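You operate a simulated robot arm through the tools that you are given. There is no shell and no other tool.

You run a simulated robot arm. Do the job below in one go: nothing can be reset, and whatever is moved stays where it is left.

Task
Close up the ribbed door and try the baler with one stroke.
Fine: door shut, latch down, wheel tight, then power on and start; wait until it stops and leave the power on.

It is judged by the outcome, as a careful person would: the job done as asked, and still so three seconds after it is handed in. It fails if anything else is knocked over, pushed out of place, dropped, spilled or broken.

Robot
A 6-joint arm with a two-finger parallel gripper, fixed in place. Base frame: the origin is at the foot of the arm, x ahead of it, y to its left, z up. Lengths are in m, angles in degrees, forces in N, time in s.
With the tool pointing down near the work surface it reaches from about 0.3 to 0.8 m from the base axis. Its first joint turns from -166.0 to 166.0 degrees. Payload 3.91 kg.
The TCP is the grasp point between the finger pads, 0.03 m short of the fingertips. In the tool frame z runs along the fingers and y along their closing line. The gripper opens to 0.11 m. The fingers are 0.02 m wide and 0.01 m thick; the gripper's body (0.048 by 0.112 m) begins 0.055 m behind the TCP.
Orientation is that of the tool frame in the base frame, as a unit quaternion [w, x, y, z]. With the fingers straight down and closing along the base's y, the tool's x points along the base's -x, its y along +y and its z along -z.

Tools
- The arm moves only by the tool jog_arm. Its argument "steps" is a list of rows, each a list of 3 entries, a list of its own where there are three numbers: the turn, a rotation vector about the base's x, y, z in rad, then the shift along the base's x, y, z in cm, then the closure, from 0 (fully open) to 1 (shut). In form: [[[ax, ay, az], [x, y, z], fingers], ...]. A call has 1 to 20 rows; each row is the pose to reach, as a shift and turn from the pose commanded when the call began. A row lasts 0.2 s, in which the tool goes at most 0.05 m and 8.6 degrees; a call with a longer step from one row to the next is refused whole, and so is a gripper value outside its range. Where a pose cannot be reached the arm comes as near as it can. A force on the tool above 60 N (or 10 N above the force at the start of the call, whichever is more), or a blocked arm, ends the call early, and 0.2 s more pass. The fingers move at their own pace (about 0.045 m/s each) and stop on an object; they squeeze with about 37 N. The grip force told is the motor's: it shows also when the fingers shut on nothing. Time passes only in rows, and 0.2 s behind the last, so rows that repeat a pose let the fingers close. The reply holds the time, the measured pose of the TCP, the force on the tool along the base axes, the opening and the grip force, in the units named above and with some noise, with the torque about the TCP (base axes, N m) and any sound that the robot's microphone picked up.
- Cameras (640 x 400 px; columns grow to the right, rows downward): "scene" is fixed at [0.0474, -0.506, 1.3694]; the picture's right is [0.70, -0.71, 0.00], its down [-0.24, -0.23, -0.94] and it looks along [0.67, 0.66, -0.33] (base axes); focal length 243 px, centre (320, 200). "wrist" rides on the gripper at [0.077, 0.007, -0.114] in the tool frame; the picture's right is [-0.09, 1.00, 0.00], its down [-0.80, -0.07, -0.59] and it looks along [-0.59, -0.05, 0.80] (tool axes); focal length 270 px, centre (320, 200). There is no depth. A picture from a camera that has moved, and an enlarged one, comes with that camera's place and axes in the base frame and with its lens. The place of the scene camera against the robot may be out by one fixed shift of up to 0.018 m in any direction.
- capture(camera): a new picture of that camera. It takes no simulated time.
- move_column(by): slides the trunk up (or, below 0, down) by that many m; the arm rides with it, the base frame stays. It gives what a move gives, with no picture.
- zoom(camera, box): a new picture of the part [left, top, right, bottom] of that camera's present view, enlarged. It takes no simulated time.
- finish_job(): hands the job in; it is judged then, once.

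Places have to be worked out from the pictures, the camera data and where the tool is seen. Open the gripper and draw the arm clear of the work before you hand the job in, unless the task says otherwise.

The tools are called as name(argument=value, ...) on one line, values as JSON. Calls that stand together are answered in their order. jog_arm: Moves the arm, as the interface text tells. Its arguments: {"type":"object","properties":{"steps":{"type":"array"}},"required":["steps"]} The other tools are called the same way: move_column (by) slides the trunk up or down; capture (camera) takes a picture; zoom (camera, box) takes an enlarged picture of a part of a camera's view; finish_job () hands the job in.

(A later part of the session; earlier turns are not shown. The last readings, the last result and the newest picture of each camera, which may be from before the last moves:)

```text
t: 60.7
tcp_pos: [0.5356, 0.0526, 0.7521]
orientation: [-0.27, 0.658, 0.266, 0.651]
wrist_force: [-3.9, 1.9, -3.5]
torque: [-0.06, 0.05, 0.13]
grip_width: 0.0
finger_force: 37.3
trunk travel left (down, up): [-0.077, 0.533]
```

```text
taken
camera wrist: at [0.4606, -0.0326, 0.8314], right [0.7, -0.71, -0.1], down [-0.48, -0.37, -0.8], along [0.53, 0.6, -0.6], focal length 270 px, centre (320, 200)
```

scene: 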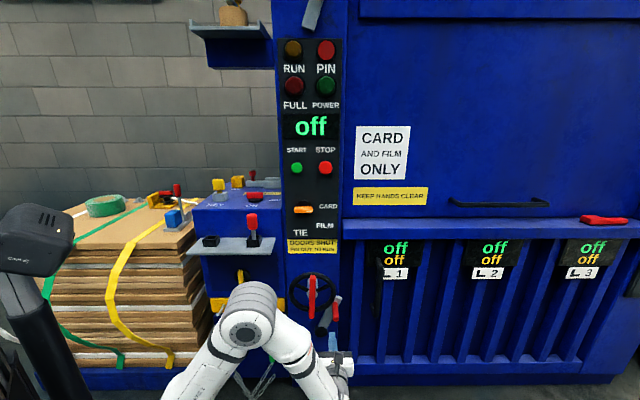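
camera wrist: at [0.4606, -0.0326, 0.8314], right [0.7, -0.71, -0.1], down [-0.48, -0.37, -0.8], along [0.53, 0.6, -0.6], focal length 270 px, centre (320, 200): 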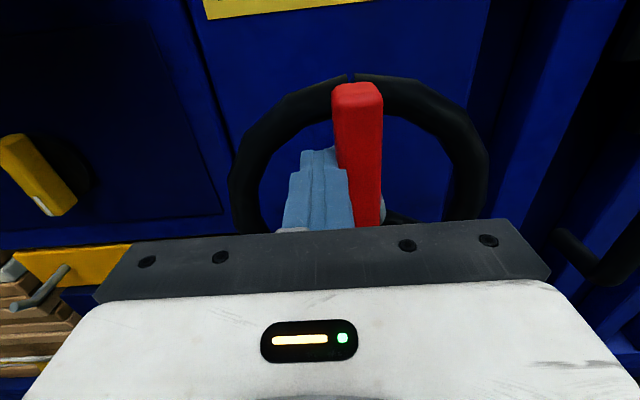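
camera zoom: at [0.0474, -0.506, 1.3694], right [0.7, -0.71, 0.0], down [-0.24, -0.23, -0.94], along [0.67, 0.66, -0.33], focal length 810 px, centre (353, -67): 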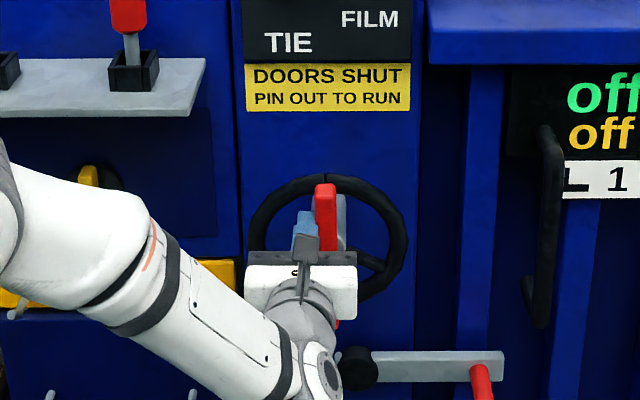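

Half a turn and still light. I'll carry on over the top and down the right side.

jog_arm(steps=[[[0, 0, 0], [1.12, -1.12, 0.57], 1], [[0, 0, 0], [2.22, -2.22, 0.55], 1], [[0, 0, 0], [3.27, -3.27, 0.14], 1], [[0, 0, 0], [4.21, -4.21, -0.65], 1], [[0, 0, 0], [4.98, -4.98, -1.76], 1], [[0, 0, 0], [5.51, -5.51, -3.11], 1]])

zoom(camera="scene", box=[230, 220, 390, 340])

capture(camera="wrist")

```text
t: 62.1
tcp_pos: [0.5939, -0.0031, 0.7227]
orientation: [-0.27, 0.658, 0.267, 0.651]
wrist_force: [0.3, -0.2, 2.2]
torque: [0.04, -0.06, -0.02]
grip_width: 0.0003
finger_force: 36.6
trunk travel left (down, up): [-0.077, 0.533]
```

```text
3.33 times, centred on (310, 280) of scene
camera zoom: at [0.0474, -0.506, 1.3694], right [0.7, -0.71, 0.0], down [-0.24, -0.23, -0.94], along [0.67, 0.66, -0.33], focal length 810 px, centre (353, -67)
```

zoom: 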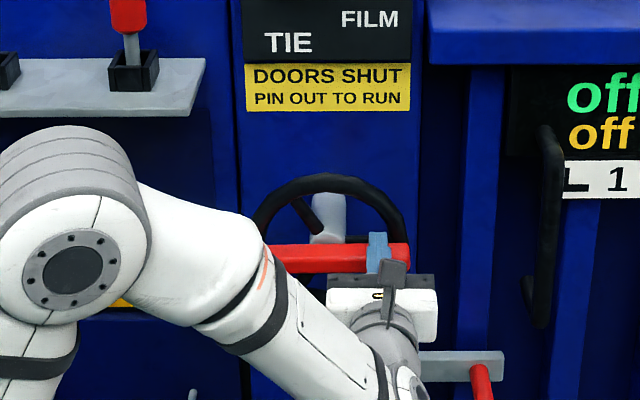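

```text
taken
camera wrist: at [0.5177, -0.0888, 0.8015], right [0.7, -0.71, -0.1], down [-0.48, -0.37, -0.8], along [0.53, 0.6, -0.6], focal length 270 px, centre (320, 200)
```

wrist: 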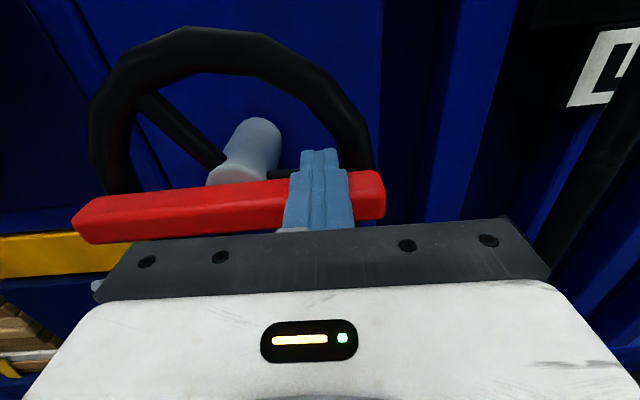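

Three-quarters of a turn. I'll keep going down the right side, watching for resistance.

jog_arm(steps=[[[0, 0, 0], [0.1, -0.1, -1.66], 1], [[0, 0, 0], [0.08, -0.08, -3.21], 1], [[0, 0, 0], [-0.21, 0.21, -4.7], 1], [[0, 0, 0], [-0.77, 0.77, -6.03], 1], [[0, 0, 0], [-1.56, 1.56, -7.11], 1], [[0, 0, 0], [-2.51, 2.51, -7.87], 1]])

zoom(camera="scene", box=[230, 220, 390, 340])

capture(camera="wrist")

```text
t: 62.5
tcp_pos: [0.5961, -0.0053, 0.7219]
orientation: [-0.268, 0.645, 0.27, 0.662]
wrist_force: [-6.8, -0.6, 22.9]
torque: [0.16, 0.09, 0.01]
grip_width: 0.0001
finger_force: 37.1
trunk travel left (down, up): [-0.077, 0.533]
stopped in row 2: the force on the tool passed its limit at 73 N (the readings are from after the stop); the commanded pose is now the measured one
```

```text
3.33 times, centred on (310, 280) of scene
camera zoom: at [0.0474, -0.506, 1.3694], right [0.7, -0.71, 0.0], down [-0.24, -0.23, -0.94], along [0.67, 0.66, -0.33], focal length 810 px, centre (353, -67)
```

zoom: 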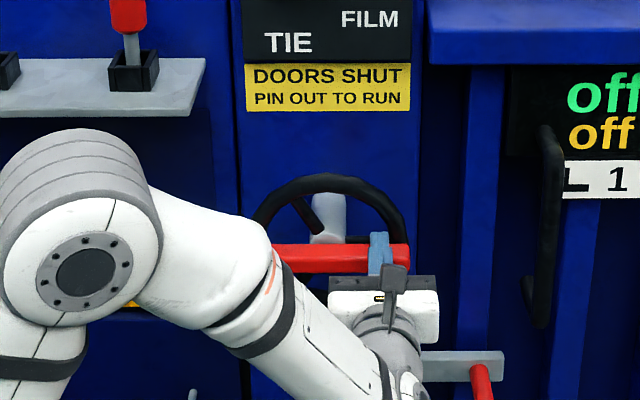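

```text
taken
camera wrist: at [0.5173, -0.0901, 0.7971], right [0.7, -0.71, -0.08], down [-0.45, -0.36, -0.81], along [0.55, 0.61, -0.58], focal length 270 px, centre (320, 200)
```

wrist: 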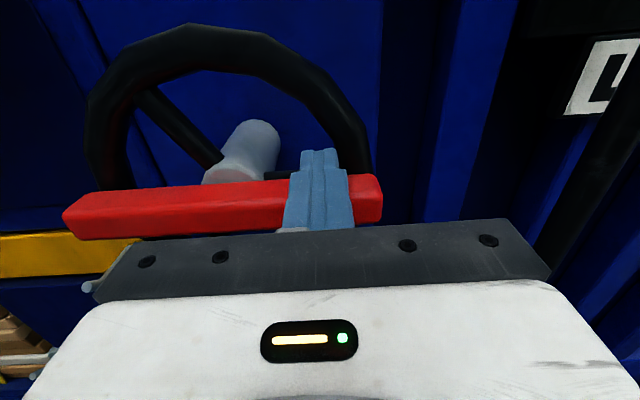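

The wheel came up hard at 270° of clockwise turning, with 73 N at the bar, so it is tight. I'll lift off, back away, and check the lamps.

jog_arm(steps=[[[0, 0, 0], [0, 0, 1.2], 1], [[0, 0, 0], [-2, -2, 1.5], 1], [[0, 0, 0], [-5, -5, 1.5], 1], [[0, 0, 0], [-8, -8, 1.5], 1], [[0, 0, 0], [-11, -11, 2.5], 1], [[0, 0, 0], [-12, -12, 6], 1]])

capture(camera="scene")

zoom(camera="scene", box=[260, 30, 420, 150])

zoom(camera="scene", box=[270, 240, 430, 360])

```text
t: 63.9
tcp_pos: [0.475, -0.1242, 0.7766]
orientation: [-0.269, 0.649, 0.268, 0.659]
wrist_force: [0.5, 1.1, 0.2]
torque: [0.0, 0.01, 0.05]
grip_width: 0.0
finger_force: 36.4
trunk travel left (down, up): [-0.077, 0.533]
```

```text
taken
```

scene: 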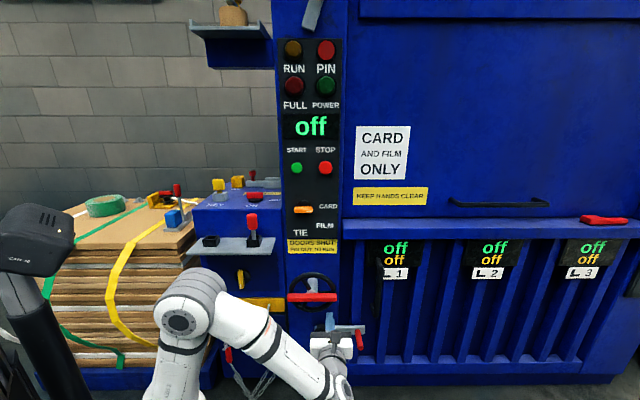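

```text
3.33 times, centred on (340, 90) of scene
camera zoom: at [0.0474, -0.506, 1.3694], right [0.7, -0.71, 0.0], down [-0.24, -0.23, -0.94], along [0.67, 0.66, -0.33], focal length 810 px, centre (253, 567)
```

zoom: 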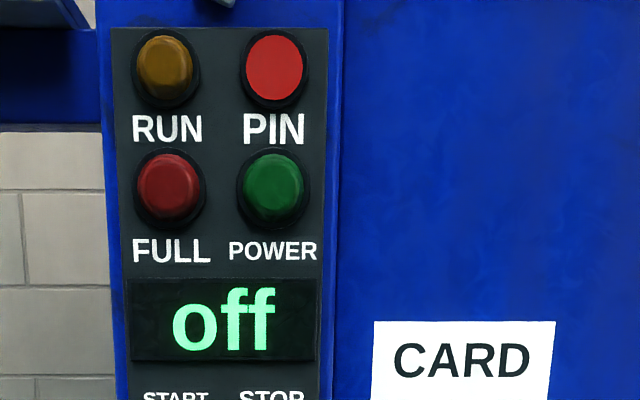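

```text
3.33 times, centred on (350, 300) of scene
camera zoom: at [0.0474, -0.506, 1.3694], right [0.7, -0.71, 0.0], down [-0.24, -0.23, -0.94], along [0.67, 0.66, -0.33], focal length 810 px, centre (220, -133)
```

zoom: 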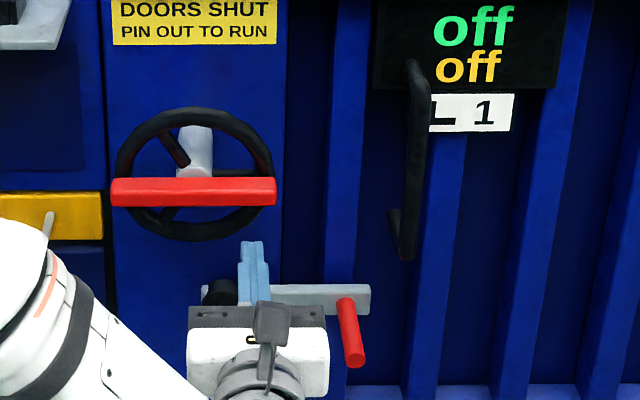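

The door, latch and wheel all look right, but the PIN lamp is still lit and the plate says "PIN OUT TO RUN". I'll raise the trunk to inspect the bolt, pin and key closely before powering on.

move_column(by=0.45)

capture(camera="wrist")

```text
refused: 0.45 is not a number from -0.4 to 0.4
```

```text
taken
camera wrist: at [0.3965, -0.209, 0.8527], right [0.7, -0.71, -0.08], down [-0.46, -0.36, -0.81], along [0.54, 0.61, -0.58], focal length 270 px, centre (320, 200)
```

wrist: 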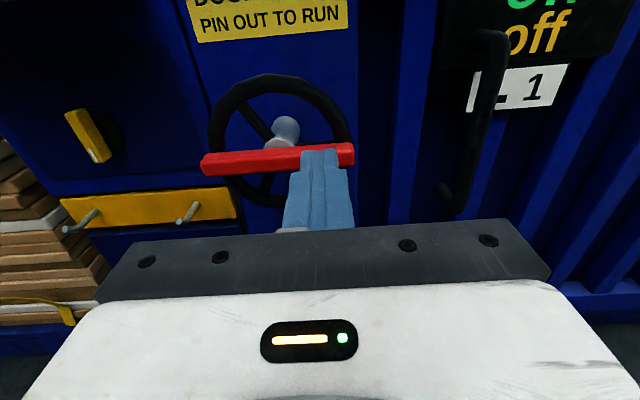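

The column takes at most 0.4 m per move, so I'll raise it by 0.4.

move_column(by=0.4)

capture(camera="wrist")

```text
t: 67.8
tcp_pos: [0.4743, -0.1236, 1.1773]
orientation: [-0.269, 0.649, 0.269, 0.659]
wrist_force: [0.3, -0.2, -0.5]
torque: [-0.01, 0.03, 0.0]
grip_width: 0.0
finger_force: 36.9
trunk travel left (down, up): [-0.477, 0.133]
```

```text
taken
camera wrist: at [0.3966, -0.2087, 1.2526], right [0.7, -0.71, -0.08], down [-0.46, -0.36, -0.81], along [0.54, 0.61, -0.58], focal length 270 px, centre (320, 200)
```

wrist: 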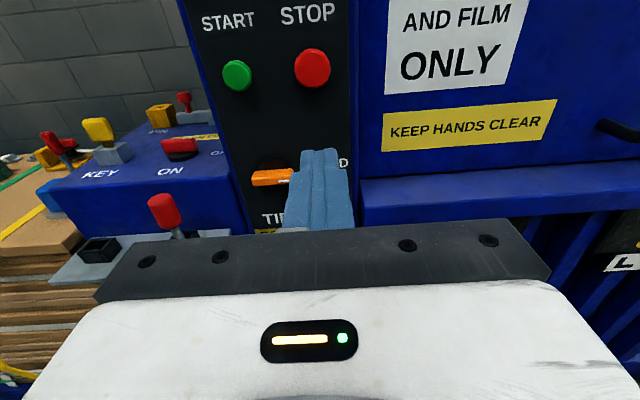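

I'll slide left and up, yawing toward the box for a close zoom.

jog_arm(steps=[[[0, 0, 0.1], [-0.7, 2.5, 2.5], 1], [[0, 0, 0.2], [-1.5, 5, 5], 1], [[0, 0, 0.3], [-2.2, 7.5, 7.5], 1], [[0, 0, 0.35], [-2.9, 10.3, 10], 1], [[0, 0, 0.35], [-2.9, 10.3, 10], 1]])

capture(camera="wrist")

```text
t: 69.0
tcp_pos: [0.4449, -0.0222, 1.2772]
orientation: [-0.38, 0.592, 0.378, 0.602]
wrist_force: [0.3, -0.4, -0.1]
torque: [-0.04, 0.0, -0.01]
grip_width: 0.0001
finger_force: 37.1
trunk travel left (down, up): [-0.477, 0.133]
```

```text
taken
camera wrist: at [0.4017, -0.1289, 1.3535], right [0.9, -0.42, -0.08], down [-0.31, -0.5, -0.81], along [0.3, 0.76, -0.58], focal length 270 px, centre (320, 200)
```

wrist: 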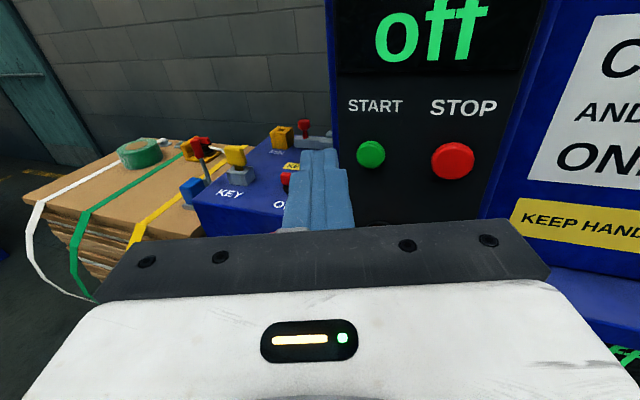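

zoom(camera="wrist", box=[180, 110, 340, 210])

zoom(camera="wrist", box=[260, 110, 340, 160])

zoom(camera="scene", box=[205, 165, 285, 215])

zoom(camera="scene", box=[190, 205, 285, 265])

```text
4.00 times, centred on (260, 160) of wrist
camera zoom: at [0.4017, -0.1289, 1.3535], right [0.9, -0.42, -0.08], down [-0.31, -0.5, -0.81], along [0.3, 0.76, -0.58], focal length 1081 px, centre (560, 360)
```

zoom: 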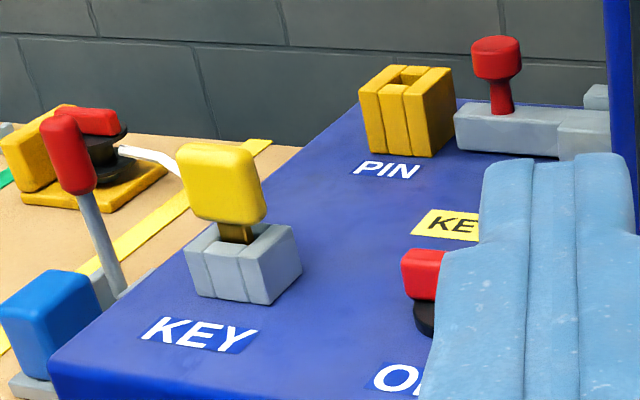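

```text
8.00 times, centred on (300, 135) of wrist
camera zoom: at [0.4017, -0.1289, 1.3535], right [0.9, -0.42, -0.08], down [-0.31, -0.5, -0.81], along [0.3, 0.76, -0.58], focal length 2162 px, centre (480, 720)
```

zoom: 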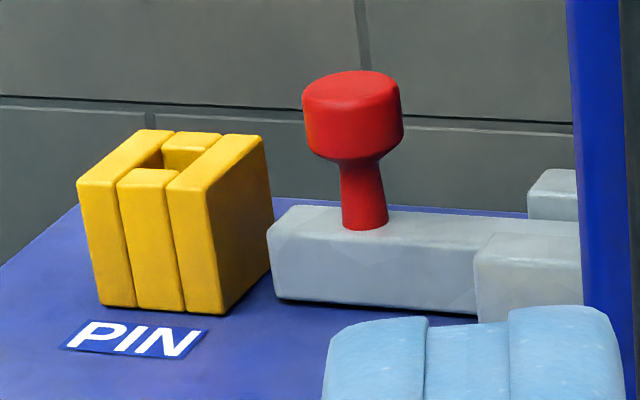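

```text
8.00 times, centred on (245, 190) of scene
camera zoom: at [0.0474, -0.506, 1.3694], right [0.7, -0.71, 0.0], down [-0.24, -0.23, -0.94], along [0.67, 0.66, -0.33], focal length 1944 px, centre (920, 280)
```

zoom: 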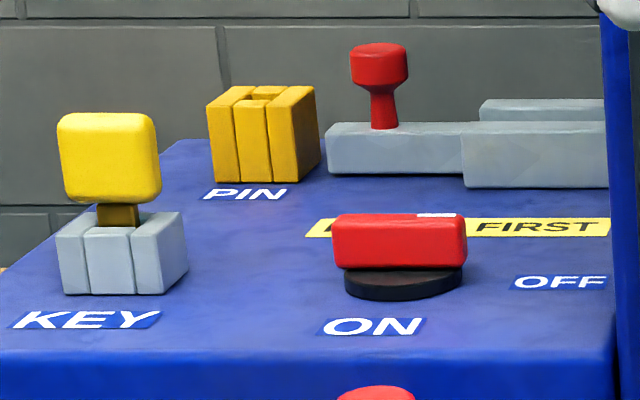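

```text
6.67 times, centred on (238, 235) of scene
camera zoom: at [0.0474, -0.506, 1.3694], right [0.7, -0.71, 0.0], down [-0.24, -0.23, -0.94], along [0.67, 0.66, -0.33], focal length 1620 px, centre (870, -33)
```

zoom: 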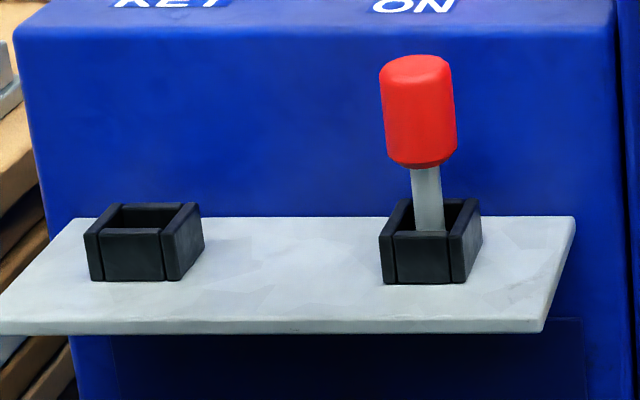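

Key is in the lock, the power knob is at OFF, and the two shelf cups are seen clearly with the red-topped pin in the right one. Switching power on is safe before START, so I'll turn the tool downward, carry it high around to above the power knob, and open the fingers on the way.

jog_arm(steps=[[[-0.1174, -0.0202, 0.0673], [-0.9, 2.8, 1.5], 1], [[-0.2347, -0.0404, 0.1346], [-1.75, 5.5, 3], 1], [[-0.3521, -0.0606, 0.2019], [-2.6, 8.3, 4.6], 1], [[-0.4694, -0.0807, 0.2691], [-3.5, 11.1, 6.1], 0.7], [[-0.5868, -0.1009, 0.3364], [-4.4, 13.9, 7.7], 0.4], [[-0.7041, -0.1211, 0.4037], [-5.2, 16.6, 9.2], 0.4], [[-0.8215, -0.1413, 0.471], [-6.1, 19.4, 10.8], 0.4], [[-0.9389, -0.1615, 0.5383], [-7, 22.2, 12.3], 0.4], [[-1.0562, -0.1817, 0.6056], [-5.6, 23.7, 12.3], 0.4], [[-1.1736, -0.2019, 0.6729], [-4.2, 25.2, 12.3], 0.4], [[-1.2909, -0.222, 0.7401], [-2.8, 26.7, 12.3], 0.4], [[-1.4083, -0.2422, 0.8074], [-1.3, 28.2, 12.3], 0.4], [[-1.5256, -0.2624, 0.8747], [0.1, 29.7, 12.3], 0.4], [[-1.643, -0.2826, 0.942], [1.5, 31.2, 12.3], 0.4], [[-1.643, -0.2826, 0.942], [1.5, 31.2, 12.3], 0.4]])

capture(camera="wrist")

capture(camera="scene")

```text
t: 72.2
tcp_pos: [0.4602, 0.2925, 1.3995]
orientation: [0.001, 0.383, 0.924, 0.001]
wrist_force: [-0.1, 0.5, -0.1]
torque: [0.0, -0.01, -0.03]
grip_width: 0.066
finger_force: 0.0
trunk travel left (down, up): [-0.477, 0.133]
```

```text
taken
camera wrist: at [0.4093, 0.3524, 1.5144], right [0.77, 0.64, 0.0], down [0.52, -0.62, 0.6], along [0.38, -0.46, -0.8], focal length 270 px, centre (320, 200)
```

wrist: 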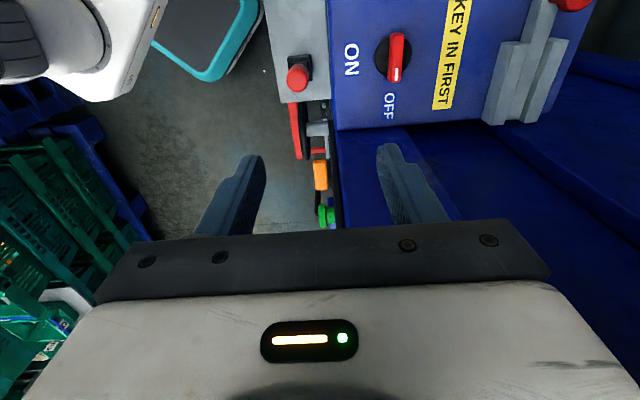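

```text
taken
```

scene: 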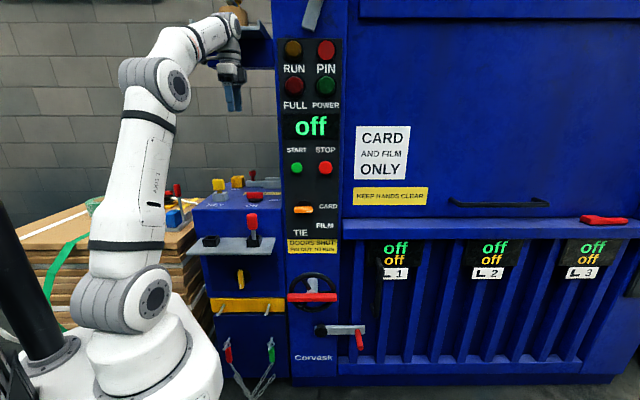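

I notice the small wall shelf with the pot sits above this box at z≈1.6, so the arm must come in under it. I'll back off and lower the trunk to keep the forearm low.

jog_arm(steps=[[[0, 0, 0], [-3, -3, 0], 0.4], [[0, 0, 0], [-6, -6, 0], 0.4], [[0, 0, 0], [-6, -6, 0], 0.4]])

zoom(camera="scene", box=[80, 0, 320, 150])

```text
t: 73.0
tcp_pos: [0.3969, 0.2326, 1.398]
orientation: [0.0, 0.382, 0.924, 0.0]
wrist_force: [0.1, -0.6, 0.3]
torque: [0.02, -0.03, 0.01]
grip_width: 0.0661
finger_force: 0.1
trunk travel left (down, up): [-0.477, 0.133]
```

```text
2.67 times, centred on (200, 75) of scene
camera zoom: at [0.0474, -0.506, 1.3694], right [0.7, -0.71, 0.0], down [-0.24, -0.23, -0.94], along [0.67, 0.66, -0.33], focal length 648 px, centre (640, 533)
```

zoom: 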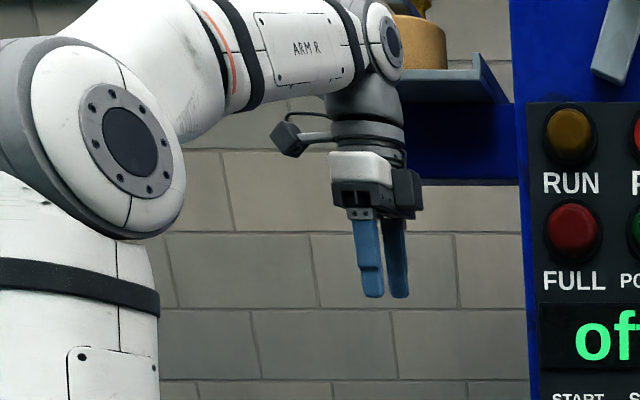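

Everything below z≈1.5 is free, and the wrist stands about 0.3 m above the TCP, so I need the tool lower before going forward. I'll lower the trunk 0.2 m here.

move_column(by=-0.2)

capture(camera="wrist")

capture(camera="scene")

```text
t: 75.1
tcp_pos: [0.3977, 0.2321, 1.1986]
orientation: [0.0, 0.382, 0.924, 0.001]
wrist_force: [0.1, -0.7, 0.7]
torque: [-0.01, 0.02, 0.02]
grip_width: 0.0659
finger_force: 0.1
trunk travel left (down, up): [-0.277, 0.333]
```

```text
taken
camera wrist: at [0.3474, 0.2924, 1.3138], right [0.77, 0.64, 0.0], down [0.52, -0.62, 0.59], along [0.38, -0.45, -0.8], focal length 270 px, centre (320, 200)
```

wrist: 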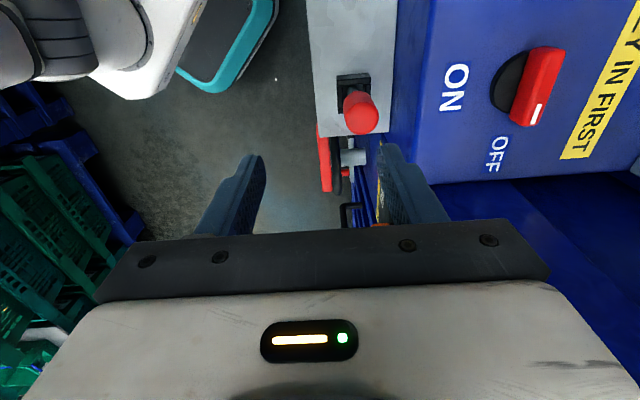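

```text
taken
```

scene: 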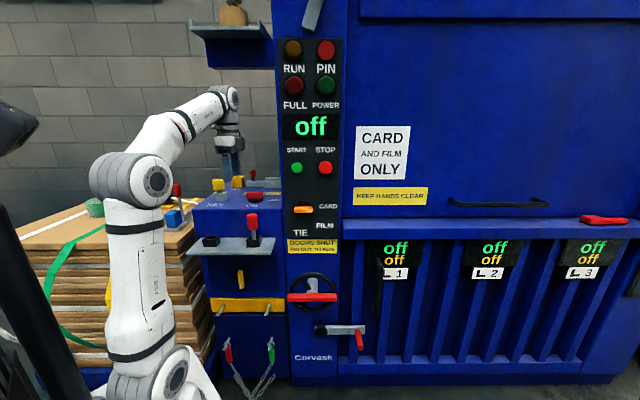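

Box top is at z≈1.023 and the knob handle is at about (0.548, 0.374) with its top near 1.06. I'll move over it at z≈1.19 and check the alignment.

jog_arm(steps=[[[0, 0, 0], [3, 2.85, 0], 0.4], [[0, 0, 0], [6, 5.7, 0], 0.4], [[0, 0, 0], [9, 8.5, 0], 0.4], [[0, 0, 0], [12, 11.4, 0], 0.4], [[0, 0, 0], [15, 14.2, 0], 0.4], [[0, 0, 0], [15, 14.2, 0], 0.4]])

capture(camera="wrist")

capture(camera="scene")

```text
t: 76.5
tcp_pos: [0.5109, 0.3455, 1.155]
orientation: [0.001, 0.383, 0.924, 0.002]
wrist_force: [0.0, 0.3, -0.1]
torque: [-0.04, 0.04, -0.01]
grip_width: 0.0658
finger_force: 0.0
out of reach, approached as far as the arm can: row 3, 4, 5, 6
trunk travel left (down, up): [-0.277, 0.333]
```

```text
taken
camera wrist: at [0.4609, 0.4058, 1.2701], right [0.77, 0.64, 0.0], down [0.51, -0.62, 0.59], along [0.38, -0.45, -0.8], focal length 270 px, centre (320, 200)
```

wrist: 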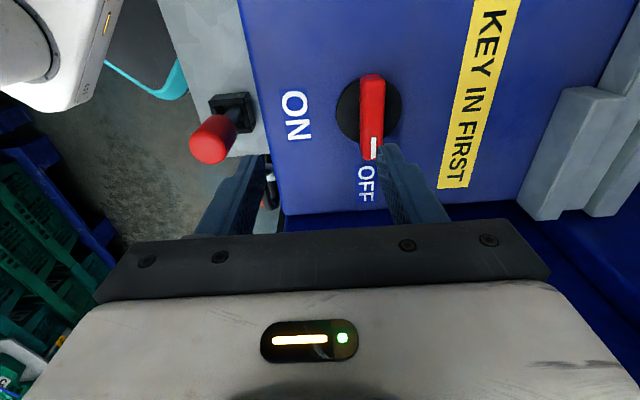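

```text
taken
```

scene: 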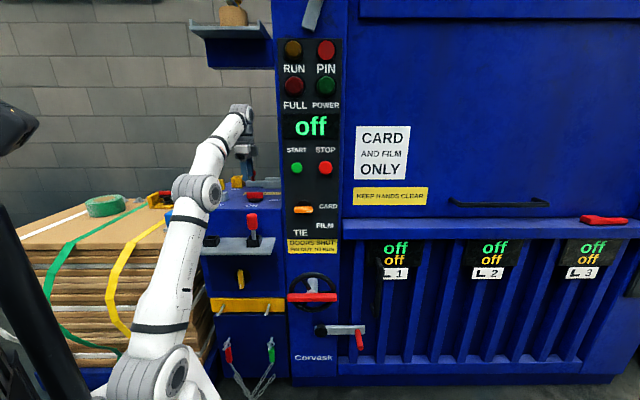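

It's out of reach at that height with the trunk this low, but the target is lower. From the measured pose I'll go forward and down to just above the knob.

jog_arm(steps=[[[0, 0, 0], [0.8, 0.6, -1.5], 0.4], [[0, 0, 0], [1.6, 1.2, -3], 0.4], [[0, 0, 0], [2.6, 2.0, -4], 0.4], [[0, 0, 0], [3.68, 2.88, -4.7], 0.4], [[0, 0, 0], [3.68, 2.88, -4.7], 0.4]])

capture(camera="wrist")

zoom(camera="scene", box=[160, 80, 320, 220])

```text
t: 77.7
tcp_pos: [0.5503, 0.3787, 1.1062]
orientation: [0.001, 0.383, 0.924, 0.0]
wrist_force: [-0.3, 0.4, -0.2]
torque: [-0.03, -0.01, -0.02]
grip_width: 0.0659
finger_force: 0.1
trunk travel left (down, up): [-0.277, 0.333]
```

```text
taken
camera wrist: at [0.5002, 0.4379, 1.2212], right [0.77, 0.64, 0.0], down [0.52, -0.62, 0.59], along [0.38, -0.45, -0.8], focal length 270 px, centre (320, 200)
```

wrist: 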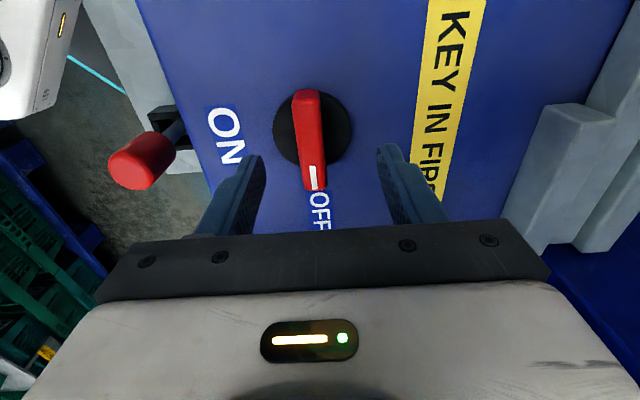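

```text
2.86 times, centred on (240, 150) of scene
camera zoom: at [0.0474, -0.506, 1.3694], right [0.7, -0.71, 0.0], down [-0.24, -0.23, -0.94], along [0.67, 0.66, -0.33], focal length 694 px, centre (549, 343)
```

zoom: 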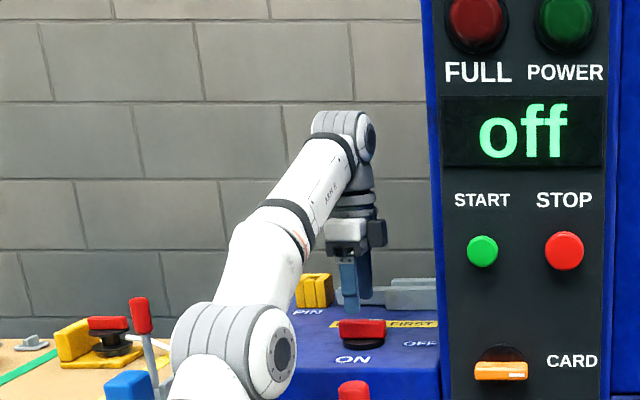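

The knob axis works out at about (r 0.119, m 0.652), 5 mm nearer than the TCP. I'll correct, descend around the handle and close.

jog_arm(steps=[[[0, 0, 0], [-0.5, -0.18, -0.8], 0.4], [[0, 0, 0], [-0.5, -0.18, -1.8], 0.4], [[0, 0, 0], [-0.5, -0.18, -2.8], 0.4], [[0, 0, 0], [-0.5, -0.18, -3.8], 0.4], [[0, 0, 0], [-0.5, -0.18, -3.8], 0.6], [[0, 0, 0], [-0.5, -0.18, -3.8], 0.8], [[0, 0, 0], [-0.5, -0.18, -3.8], 1], [[0, 0, 0], [-0.5, -0.18, -3.8], 1], [[0, 0, 0], [-0.5, -0.18, -3.8], 1]])

capture(camera="wrist")

```text
t: 79.7
tcp_pos: [0.5444, 0.375, 1.0678]
orientation: [0.001, 0.383, 0.924, 0.001]
wrist_force: [-14.4, -12.8, -10.4]
torque: [-0.33, 0.43, -0.11]
grip_width: 0.0177
finger_force: 45.3
trunk travel left (down, up): [-0.277, 0.333]
```

```text
taken
camera wrist: at [0.4947, 0.4348, 1.1823], right [0.77, 0.64, 0.0], down [0.52, -0.62, 0.59], along [0.38, -0.46, -0.8], focal length 270 px, centre (320, 200)
```

wrist: 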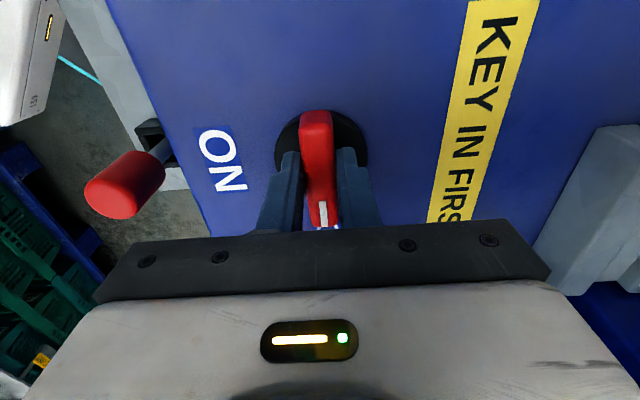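

The handle is gripped (17.7 mm) with about a 19 N sideways preload, so I'll ease 2.5 mm toward the robot and then turn clockwise 90° toward ON.

jog_arm(steps=[[[0, 0, 0], [-0.18, -0.18, 0], 1], [[0, 0, -0.13], [-0.18, -0.18, 0], 1], [[0, 0, -0.26], [-0.18, -0.18, 0], 1], [[0, 0, -0.39], [-0.18, -0.18, 0], 1], [[0, 0, -0.52], [-0.18, -0.18, 0], 1]])

capture(camera="wrist")

```text
t: 80.9
tcp_pos: [0.5477, 0.3751, 1.0668]
orientation: [0.002, 0.608, 0.794, 0.006]
wrist_force: [39.6, 28.3, 31.6]
torque: [-0.29, -0.19, 0.21]
grip_width: 0.0177
finger_force: 45.0
trunk travel left (down, up): [-0.277, 0.333]
```

```text
taken
camera wrist: at [0.5318, 0.4516, 1.1823], right [0.98, 0.17, 0.01], down [0.14, -0.79, 0.59], along [0.11, -0.58, -0.81], focal length 270 px, centre (320, 200)
```

wrist: 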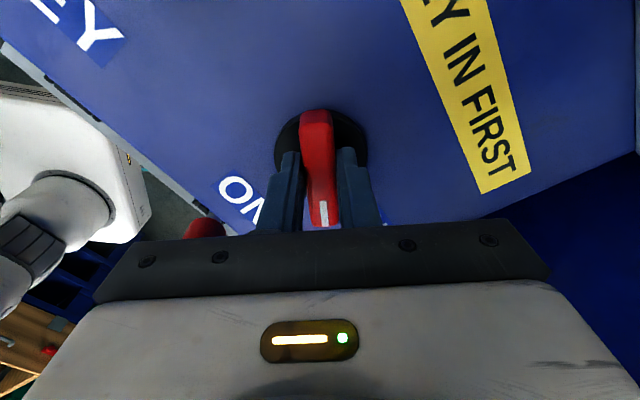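

The knob is turning with the tool, but the lateral force has risen to about 58 N from a slight centre mismatch. I'll relax the position a couple of millimetres before continuing.

jog_arm(steps=[[[0, 0, 0], [0.15, 0.1, 0.1], 1], [[0, 0, 0], [0.15, 0.1, 0.1], 1]])

```text
t: 81.5
tcp_pos: [0.5471, 0.3754, 1.0661]
orientation: [0.001, 0.607, 0.795, 0.0]
wrist_force: [28.5, 14.6, 21.1]
torque: [1.32, -0.04, 0.11]
grip_width: 0.0177
finger_force: 45.3
trunk travel left (down, up): [-0.277, 0.333]
```

Force is dropping as expected, so I'll relax a little more.

jog_arm(steps=[[[0, 0, 0], [0.15, 0.07, 0.1], 1], [[0, 0, 0], [0.27, 0.12, 0.2], 1], [[0, 0, 0], [0.27, 0.12, 0.2], 1]])

```text
t: 82.3
tcp_pos: [0.5468, 0.375, 1.0659]
orientation: [-0.001, 0.608, 0.794, -0.003]
wrist_force: [-8.4, -8.7, -19.9]
torque: [0.99, -0.46, -0.02]
grip_width: 0.0178
finger_force: 45.0
trunk travel left (down, up): [-0.277, 0.333]
```

Near balance now. I'll continue turning.

jog_arm(steps=[[[0, 0, -0.1], [-0.06, -0.05, -0.1], 1], [[0, 0, -0.2], [-0.06, -0.05, -0.1], 1], [[0, 0, -0.3], [-0.06, -0.05, -0.1], 1], [[0, 0, -0.4], [-0.06, -0.05, -0.1], 1]])

capture(camera="wrist")

```text
t: 83.3
tcp_pos: [0.5498, 0.3755, 1.0656]
orientation: [0.001, 0.754, 0.657, 0.0]
wrist_force: [6.9, -5.6, -14.4]
torque: [-1.32, 0.05, 0.05]
grip_width: 0.0178
finger_force: 44.6
trunk travel left (down, up): [-0.277, 0.333]
```

```text
taken
camera wrist: at [0.5655, 0.4516, 1.1817], right [0.97, -0.22, 0.0], down [-0.18, -0.78, 0.6], along [-0.13, -0.58, -0.8], focal length 270 px, centre (320, 200)
```

wrist: 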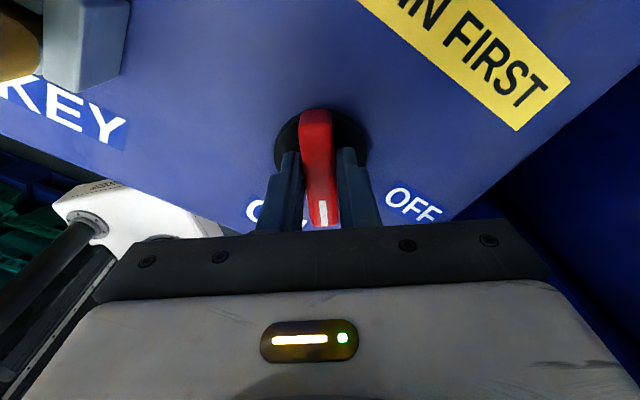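

It's now 53° round with low force. I'll finish the remaining 37°.

jog_arm(steps=[[[0, 0, -0.11], [0, 0, 0], 1], [[0, 0, -0.22], [0, 0, 0], 1], [[0, 0, -0.33], [0, 0, 0], 1], [[0, 0, -0.44], [0, 0, 0], 1], [[0, 0, -0.55], [0, 0, 0], 1], [[0, 0, -0.65], [0, 0, 0], 1]])

capture(camera="wrist")

zoom(camera="scene", box=[260, 30, 420, 150])

```text
t: 84.7
tcp_pos: [0.5496, 0.375, 1.0671]
orientation: [0.0, 0.924, 0.382, 0.0]
wrist_force: [18.8, -12.3, -12.8]
torque: [-0.78, -0.03, 0.07]
grip_width: 0.018
finger_force: 45.4
trunk travel left (down, up): [-0.277, 0.333]
```

```text
taken
camera wrist: at [0.61, 0.4247, 1.1818], right [0.64, -0.77, 0.0], down [-0.62, -0.52, 0.6], along [-0.46, -0.38, -0.8], focal length 270 px, centre (320, 200)
```

wrist: 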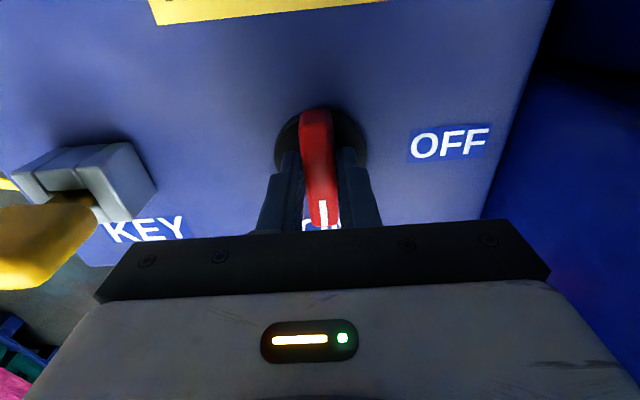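

```text
3.33 times, centred on (340, 90) of scene
camera zoom: at [0.0474, -0.506, 1.3694], right [0.7, -0.71, 0.0], down [-0.24, -0.23, -0.94], along [0.67, 0.66, -0.33], focal length 810 px, centre (253, 567)
```

zoom: 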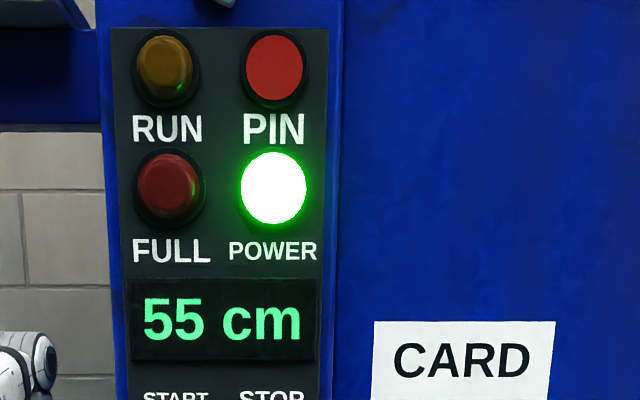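

Power is on: the POWER lamp glows and the display reads "55 cm". I'll release the knob, rise clear, and compare the PIN lamp more closely.

jog_arm(steps=[[[0, 0, 0], [0, 0, 0], 0.9], [[0, 0, 0], [0, 0, 0], 0.6], [[0, 0, 0], [0, 0, 0], 0.6], [[0, 0, 0], [0, 0, 1], 0.6], [[0, 0, 0], [0, 0, 3], 0.6], [[0, 0, 0], [-0.5, -0.5, 5], 0.6]])

zoom(camera="scene", box=[275, 30, 355, 110])

capture(camera="wrist")

capture(camera="scene")

```text
t: 86.1
tcp_pos: [0.5402, 0.3679, 1.1201]
orientation: [0.002, 0.923, 0.384, 0.0]
wrist_force: [-0.1, 0.1, -0.1]
torque: [0.01, 0.0, -0.04]
grip_width: 0.0439
finger_force: 0.0
trunk travel left (down, up): [-0.277, 0.333]
```

```text
5.00 times, centred on (315, 70) of scene
camera zoom: at [0.0474, -0.506, 1.3694], right [0.7, -0.71, 0.0], down [-0.24, -0.23, -0.94], along [0.67, 0.66, -0.33], focal length 1215 px, centre (345, 850)
```

zoom: 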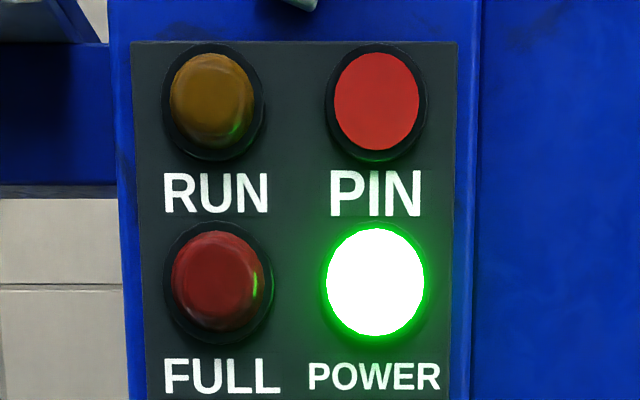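

```text
taken
camera wrist: at [0.5997, 0.4189, 1.2355], right [0.64, -0.77, 0.0], down [-0.62, -0.52, 0.59], along [-0.45, -0.38, -0.8], focal length 270 px, centre (320, 200)
```

wrist: 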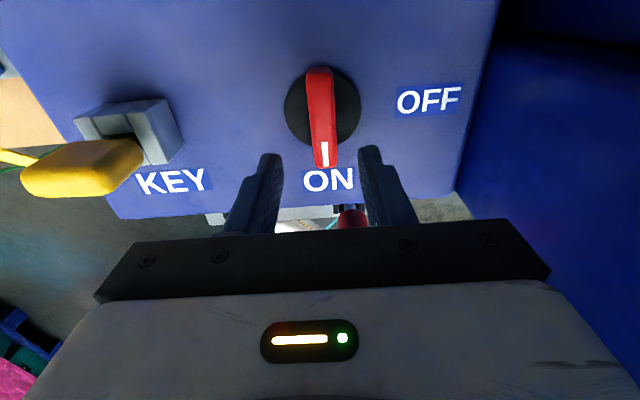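

```text
taken
```

scene: 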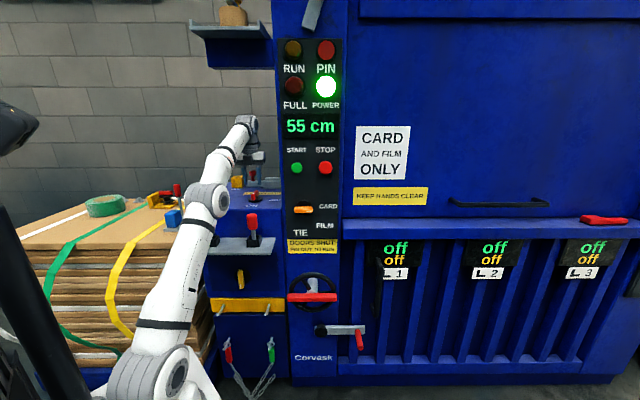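

Knob stands at ON, the key is in the KEY lock, the labelled PIN socket is empty and the red pin is parked in the shelf cup. So the pin is out as the plate demands, and FULL is dark. I'll back out from the box and bring the tool round to START.

jog_arm(steps=[[[0, 0, 0], [-2, -2, 2], 0.7], [[0, 0, 0], [-5, -5, 4], 0.8], [[0, 0, 0], [-8, -8, 6], 1], [[0, 0, 0], [-11, -11, 8], 1], [[0, 0, 0], [-14, -14, 8], 1], [[0, 0, 0], [-16.5, -16.5, 8], 1]])

capture(camera="scene")

```text
t: 87.5
tcp_pos: [0.3749, 0.205, 1.2006]
orientation: [0.002, 0.924, 0.383, 0.0]
wrist_force: [0.4, 0.0, 0.7]
torque: [-0.02, -0.02, 0.01]
grip_width: 0.0
finger_force: 37.3
trunk travel left (down, up): [-0.277, 0.333]
```

```text
taken
```

scene: 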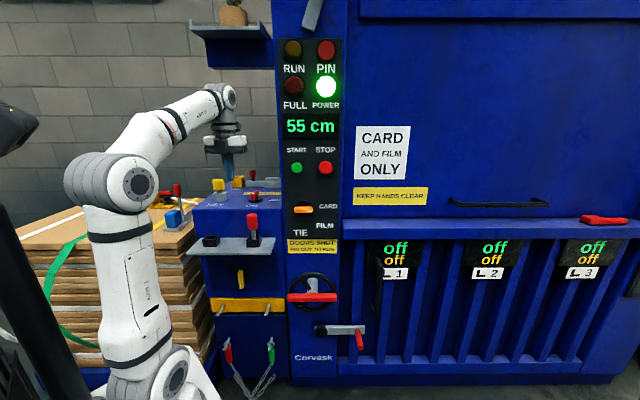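

Now I'll pitch the tool level while moving right to in front of START.

jog_arm(steps=[[[0, 0, 0], [1.5, -3, 0], 1], [[0.1, -0.1, 0], [3, -5, 0], 1], [[0.2, -0.2, 0], [4.5, -6.5, 0], 1], [[0.3, -0.3, 0], [6, -8, 0], 1], [[0.4, -0.4, 0], [7.5, -9.5, 0], 1], [[0.5, -0.5, 0], [9, -11, 0], 1], [[0.6, -0.6, 0], [10.5, -12.5, 0], 1], [[0.7, -0.7, 0], [11.5, -14, 0], 1], [[0.8, -0.8, 0], [12, -15, -0.5], 1], [[0.9, -0.9, 0], [12, -15.4, -1.1], 1], [[1.0, -1.0, 0], [12, -15.4, -1.1], 1], [[1.11, -1.11, 0], [12, -15.4, -1.1], 1], [[1.11, -1.11, 0], [12, -15.4, -1.1], 1]])

capture(camera="wrist")

capture(camera="scene")

```text
refused: row 12 steps farther than a row can; nothing moved
```

```text
taken
camera wrist: at [0.4333, 0.2569, 1.3147], right [0.64, -0.77, 0.0], down [-0.62, -0.52, 0.59], along [-0.45, -0.38, -0.8], focal length 270 px, centre (320, 200)
```

wrist: 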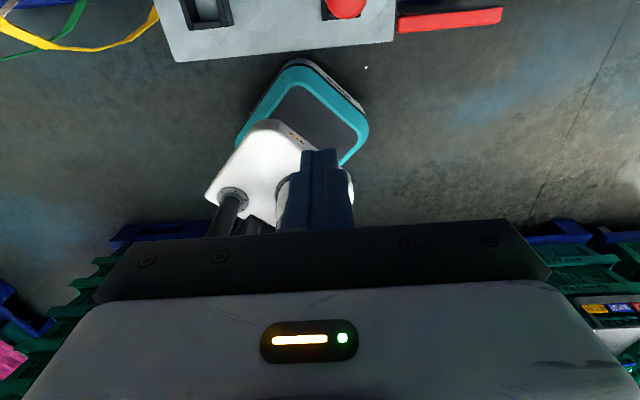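

```text
taken
```

scene: 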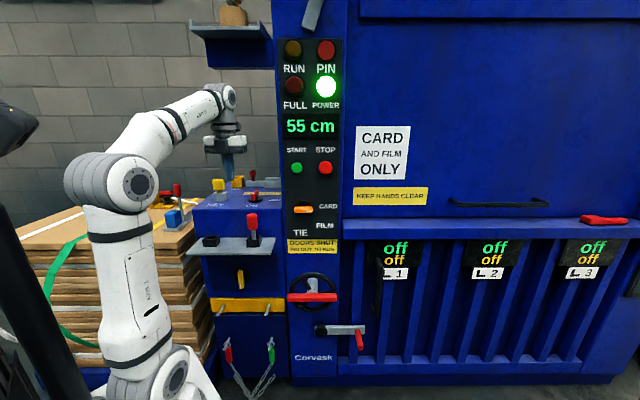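

One row turned slightly too far, so I'll resend with even steps.

jog_arm(steps=[[[0, 0, 0], [1.5, -3, 0], 1], [[0.1, -0.1, 0], [3, -5, 0], 1], [[0.2, -0.2, 0], [4.5, -6.5, 0], 1], [[0.3, -0.3, 0], [6, -8, 0], 1], [[0.4, -0.4, 0], [7.5, -9.5, 0], 1], [[0.5, -0.5, 0], [9, -11, 0], 1], [[0.6, -0.6, 0], [10.5, -12.5, 0], 1], [[0.7, -0.7, 0], [11.5, -14, 0], 1], [[0.8, -0.8, 0], [12, -15, -0.5], 1], [[0.9, -0.9, 0], [12, -15.4, -1.1], 1], [[1.0, -1.0, 0], [12, -15.4, -1.1], 1], [[1.06, -1.06, 0], [12, -15.4, -1.1], 1], [[1.11, -1.11, 0], [12, -15.4, -1.1], 1], [[1.11, -1.11, 0], [12, -15.4, -1.1], 1]])

capture(camera="wrist")

capture(camera="scene")

```text
t: 90.5
tcp_pos: [0.4978, 0.0509, 1.1869]
orientation: [-0.27, 0.653, 0.271, 0.653]
wrist_force: [-0.8, 0.4, 0.8]
torque: [-0.02, 0.01, 0.01]
grip_width: 0.0
finger_force: 37.3
trunk travel left (down, up): [-0.277, 0.333]
```

```text
taken
camera wrist: at [0.4199, -0.034, 1.2649], right [0.7, -0.71, -0.09], down [-0.47, -0.37, -0.8], along [0.53, 0.6, -0.59], focal length 270 px, centre (320, 200)
```

wrist: 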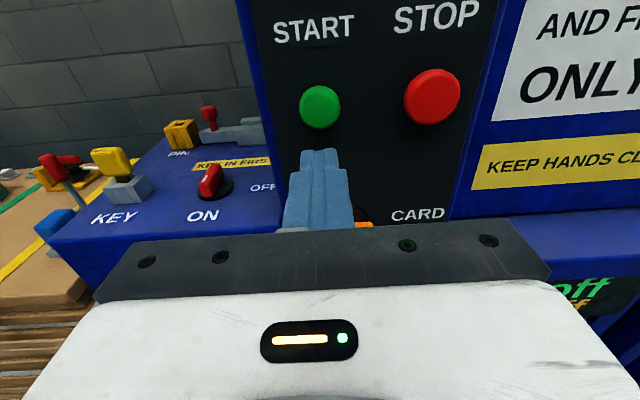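

```text
taken
```

scene: 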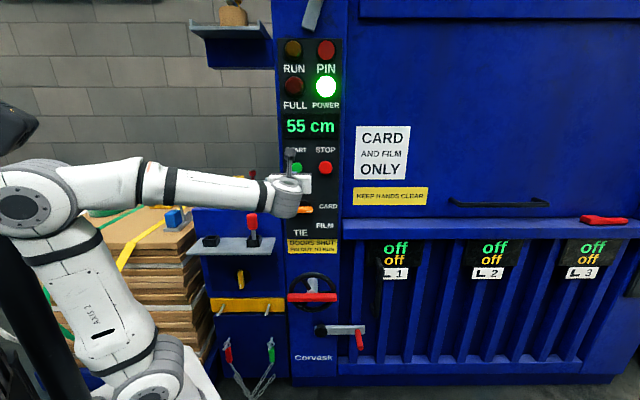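

START is at (r 0.3146, z 1.189), right on the tool axis. I'll approach and press gently in small steps.

jog_arm(steps=[[[0, 0, 0], [1.3, 1.5, 0.2], 1], [[0, 0, 0], [2.7, 2.9, 0.2], 1], [[0, 0, 0], [4.1, 4.3, 0.2], 1], [[0, 0, 0], [5.0, 5.2, 0.2], 1], [[0, 0, 0], [5.4, 5.6, 0.2], 1], [[0, 0, 0], [5.8, 6.0, 0.2], 1], [[0, 0, 0], [6.1, 6.3, 0.2], 1], [[0, 0, 0], [6.4, 6.6, 0.2], 1]])

capture(camera="wrist")

capture(camera="scene")

```text
t: 92.3
tcp_pos: [0.5606, 0.1181, 1.1899]
orientation: [-0.268, 0.654, 0.27, 0.654]
wrist_force: [-0.1, -0.4, -0.5]
torque: [0.01, 0.0, -0.01]
grip_width: 0.0
finger_force: 36.9
trunk travel left (down, up): [-0.277, 0.333]
```

```text
taken
camera wrist: at [0.4846, 0.0331, 1.2669], right [0.7, -0.71, -0.09], down [-0.47, -0.37, -0.8], along [0.53, 0.6, -0.59], focal length 270 px, centre (320, 200)
```

wrist: 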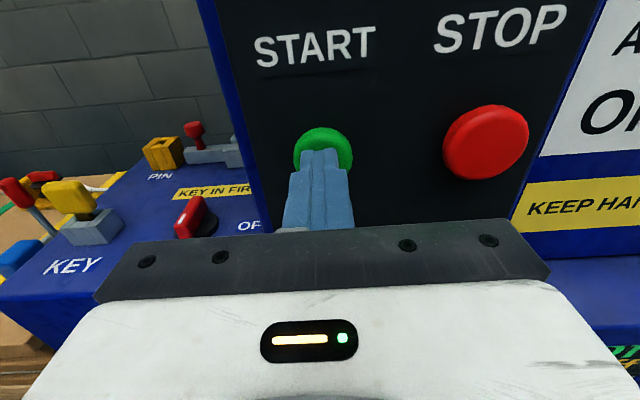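

```text
taken
```

scene: 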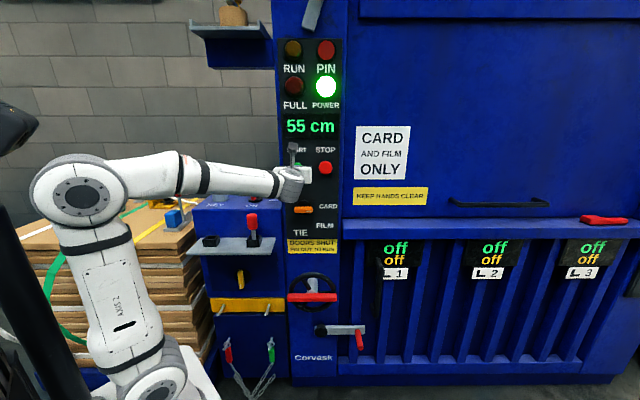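

No contact yet with the tip at m≈0.51. I'll press on in 3 mm steps.

jog_arm(steps=[[[0, 0, 0], [0.25, 0.2, 0], 1], [[0, 0, 0], [0.45, 0.4, 0], 1], [[0, 0, 0], [0.65, 0.6, 0], 1], [[0, 0, 0], [0.85, 0.8, 0], 1]])

capture(camera="scene")

zoom(camera="wrist", box=[240, 80, 440, 240])

```text
t: 93.3
tcp_pos: [0.5688, 0.1252, 1.1896]
orientation: [-0.27, 0.654, 0.271, 0.653]
wrist_force: [-5.3, -3.7, -2.4]
torque: [-0.05, 0.09, 0.01]
grip_width: 0.0
finger_force: 37.1
trunk travel left (down, up): [-0.277, 0.333]
```

```text
taken
```

scene: 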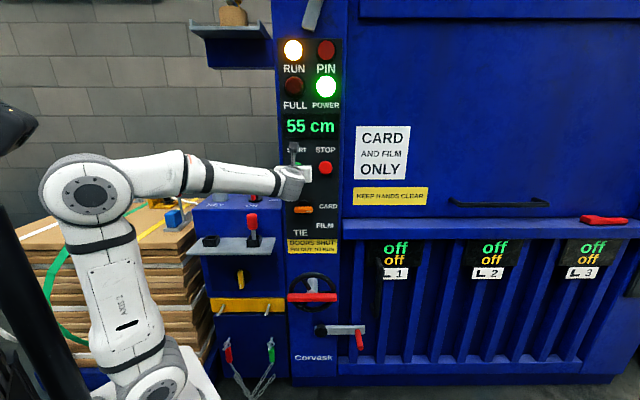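

```text
2.50 times, centred on (340, 160) of wrist
camera zoom: at [0.4927, 0.0402, 1.2673], right [0.7, -0.71, -0.09], down [-0.47, -0.37, -0.8], along [0.53, 0.6, -0.59], focal length 676 px, centre (270, 300)
```

zoom: 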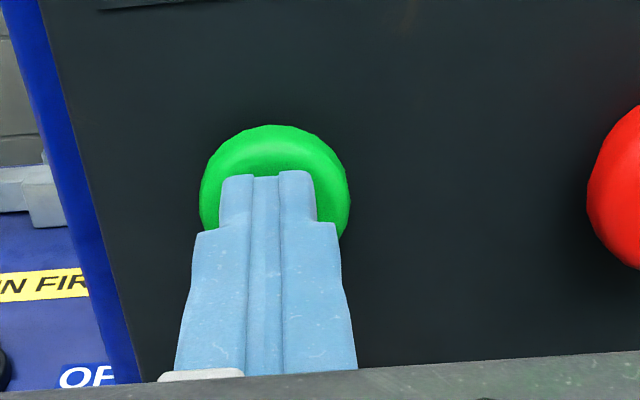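

The RUN lamp is lit, so the stroke has started. I'll back off the button straight away and wait.

jog_arm(steps=[[[0, 0, 0], [-1.0, -1.0, 0], 1], [[0, 0, 0], [-3.5, -3.5, 0], 1], [[0, 0, 0], [-6.5, -6.5, 0], 1], [[0, 0, 0], [-9.0, -9.0, 0], 1], [[0, 0, 0], [-9.0, -12, 0], 1], [[0, 0, 0], [-9, -15, 0], 1]])

capture(camera="scene")

```text
t: 94.7
tcp_pos: [0.4796, -0.0241, 1.1877]
orientation: [-0.269, 0.654, 0.271, 0.653]
wrist_force: [-0.2, -0.2, -0.4]
torque: [0.0, -0.01, -0.01]
grip_width: 0.0004
finger_force: 37.0
trunk travel left (down, up): [-0.277, 0.333]
```

```text
taken
```

scene: 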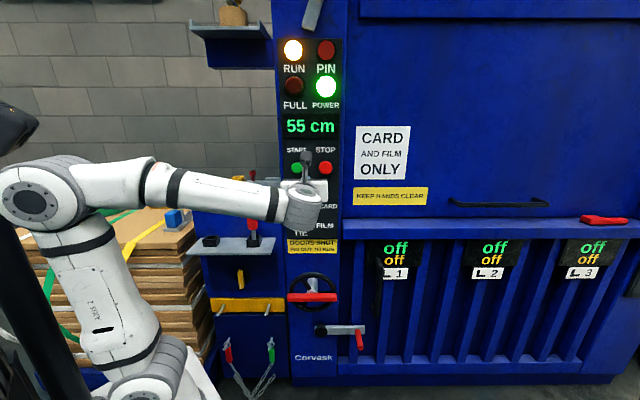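

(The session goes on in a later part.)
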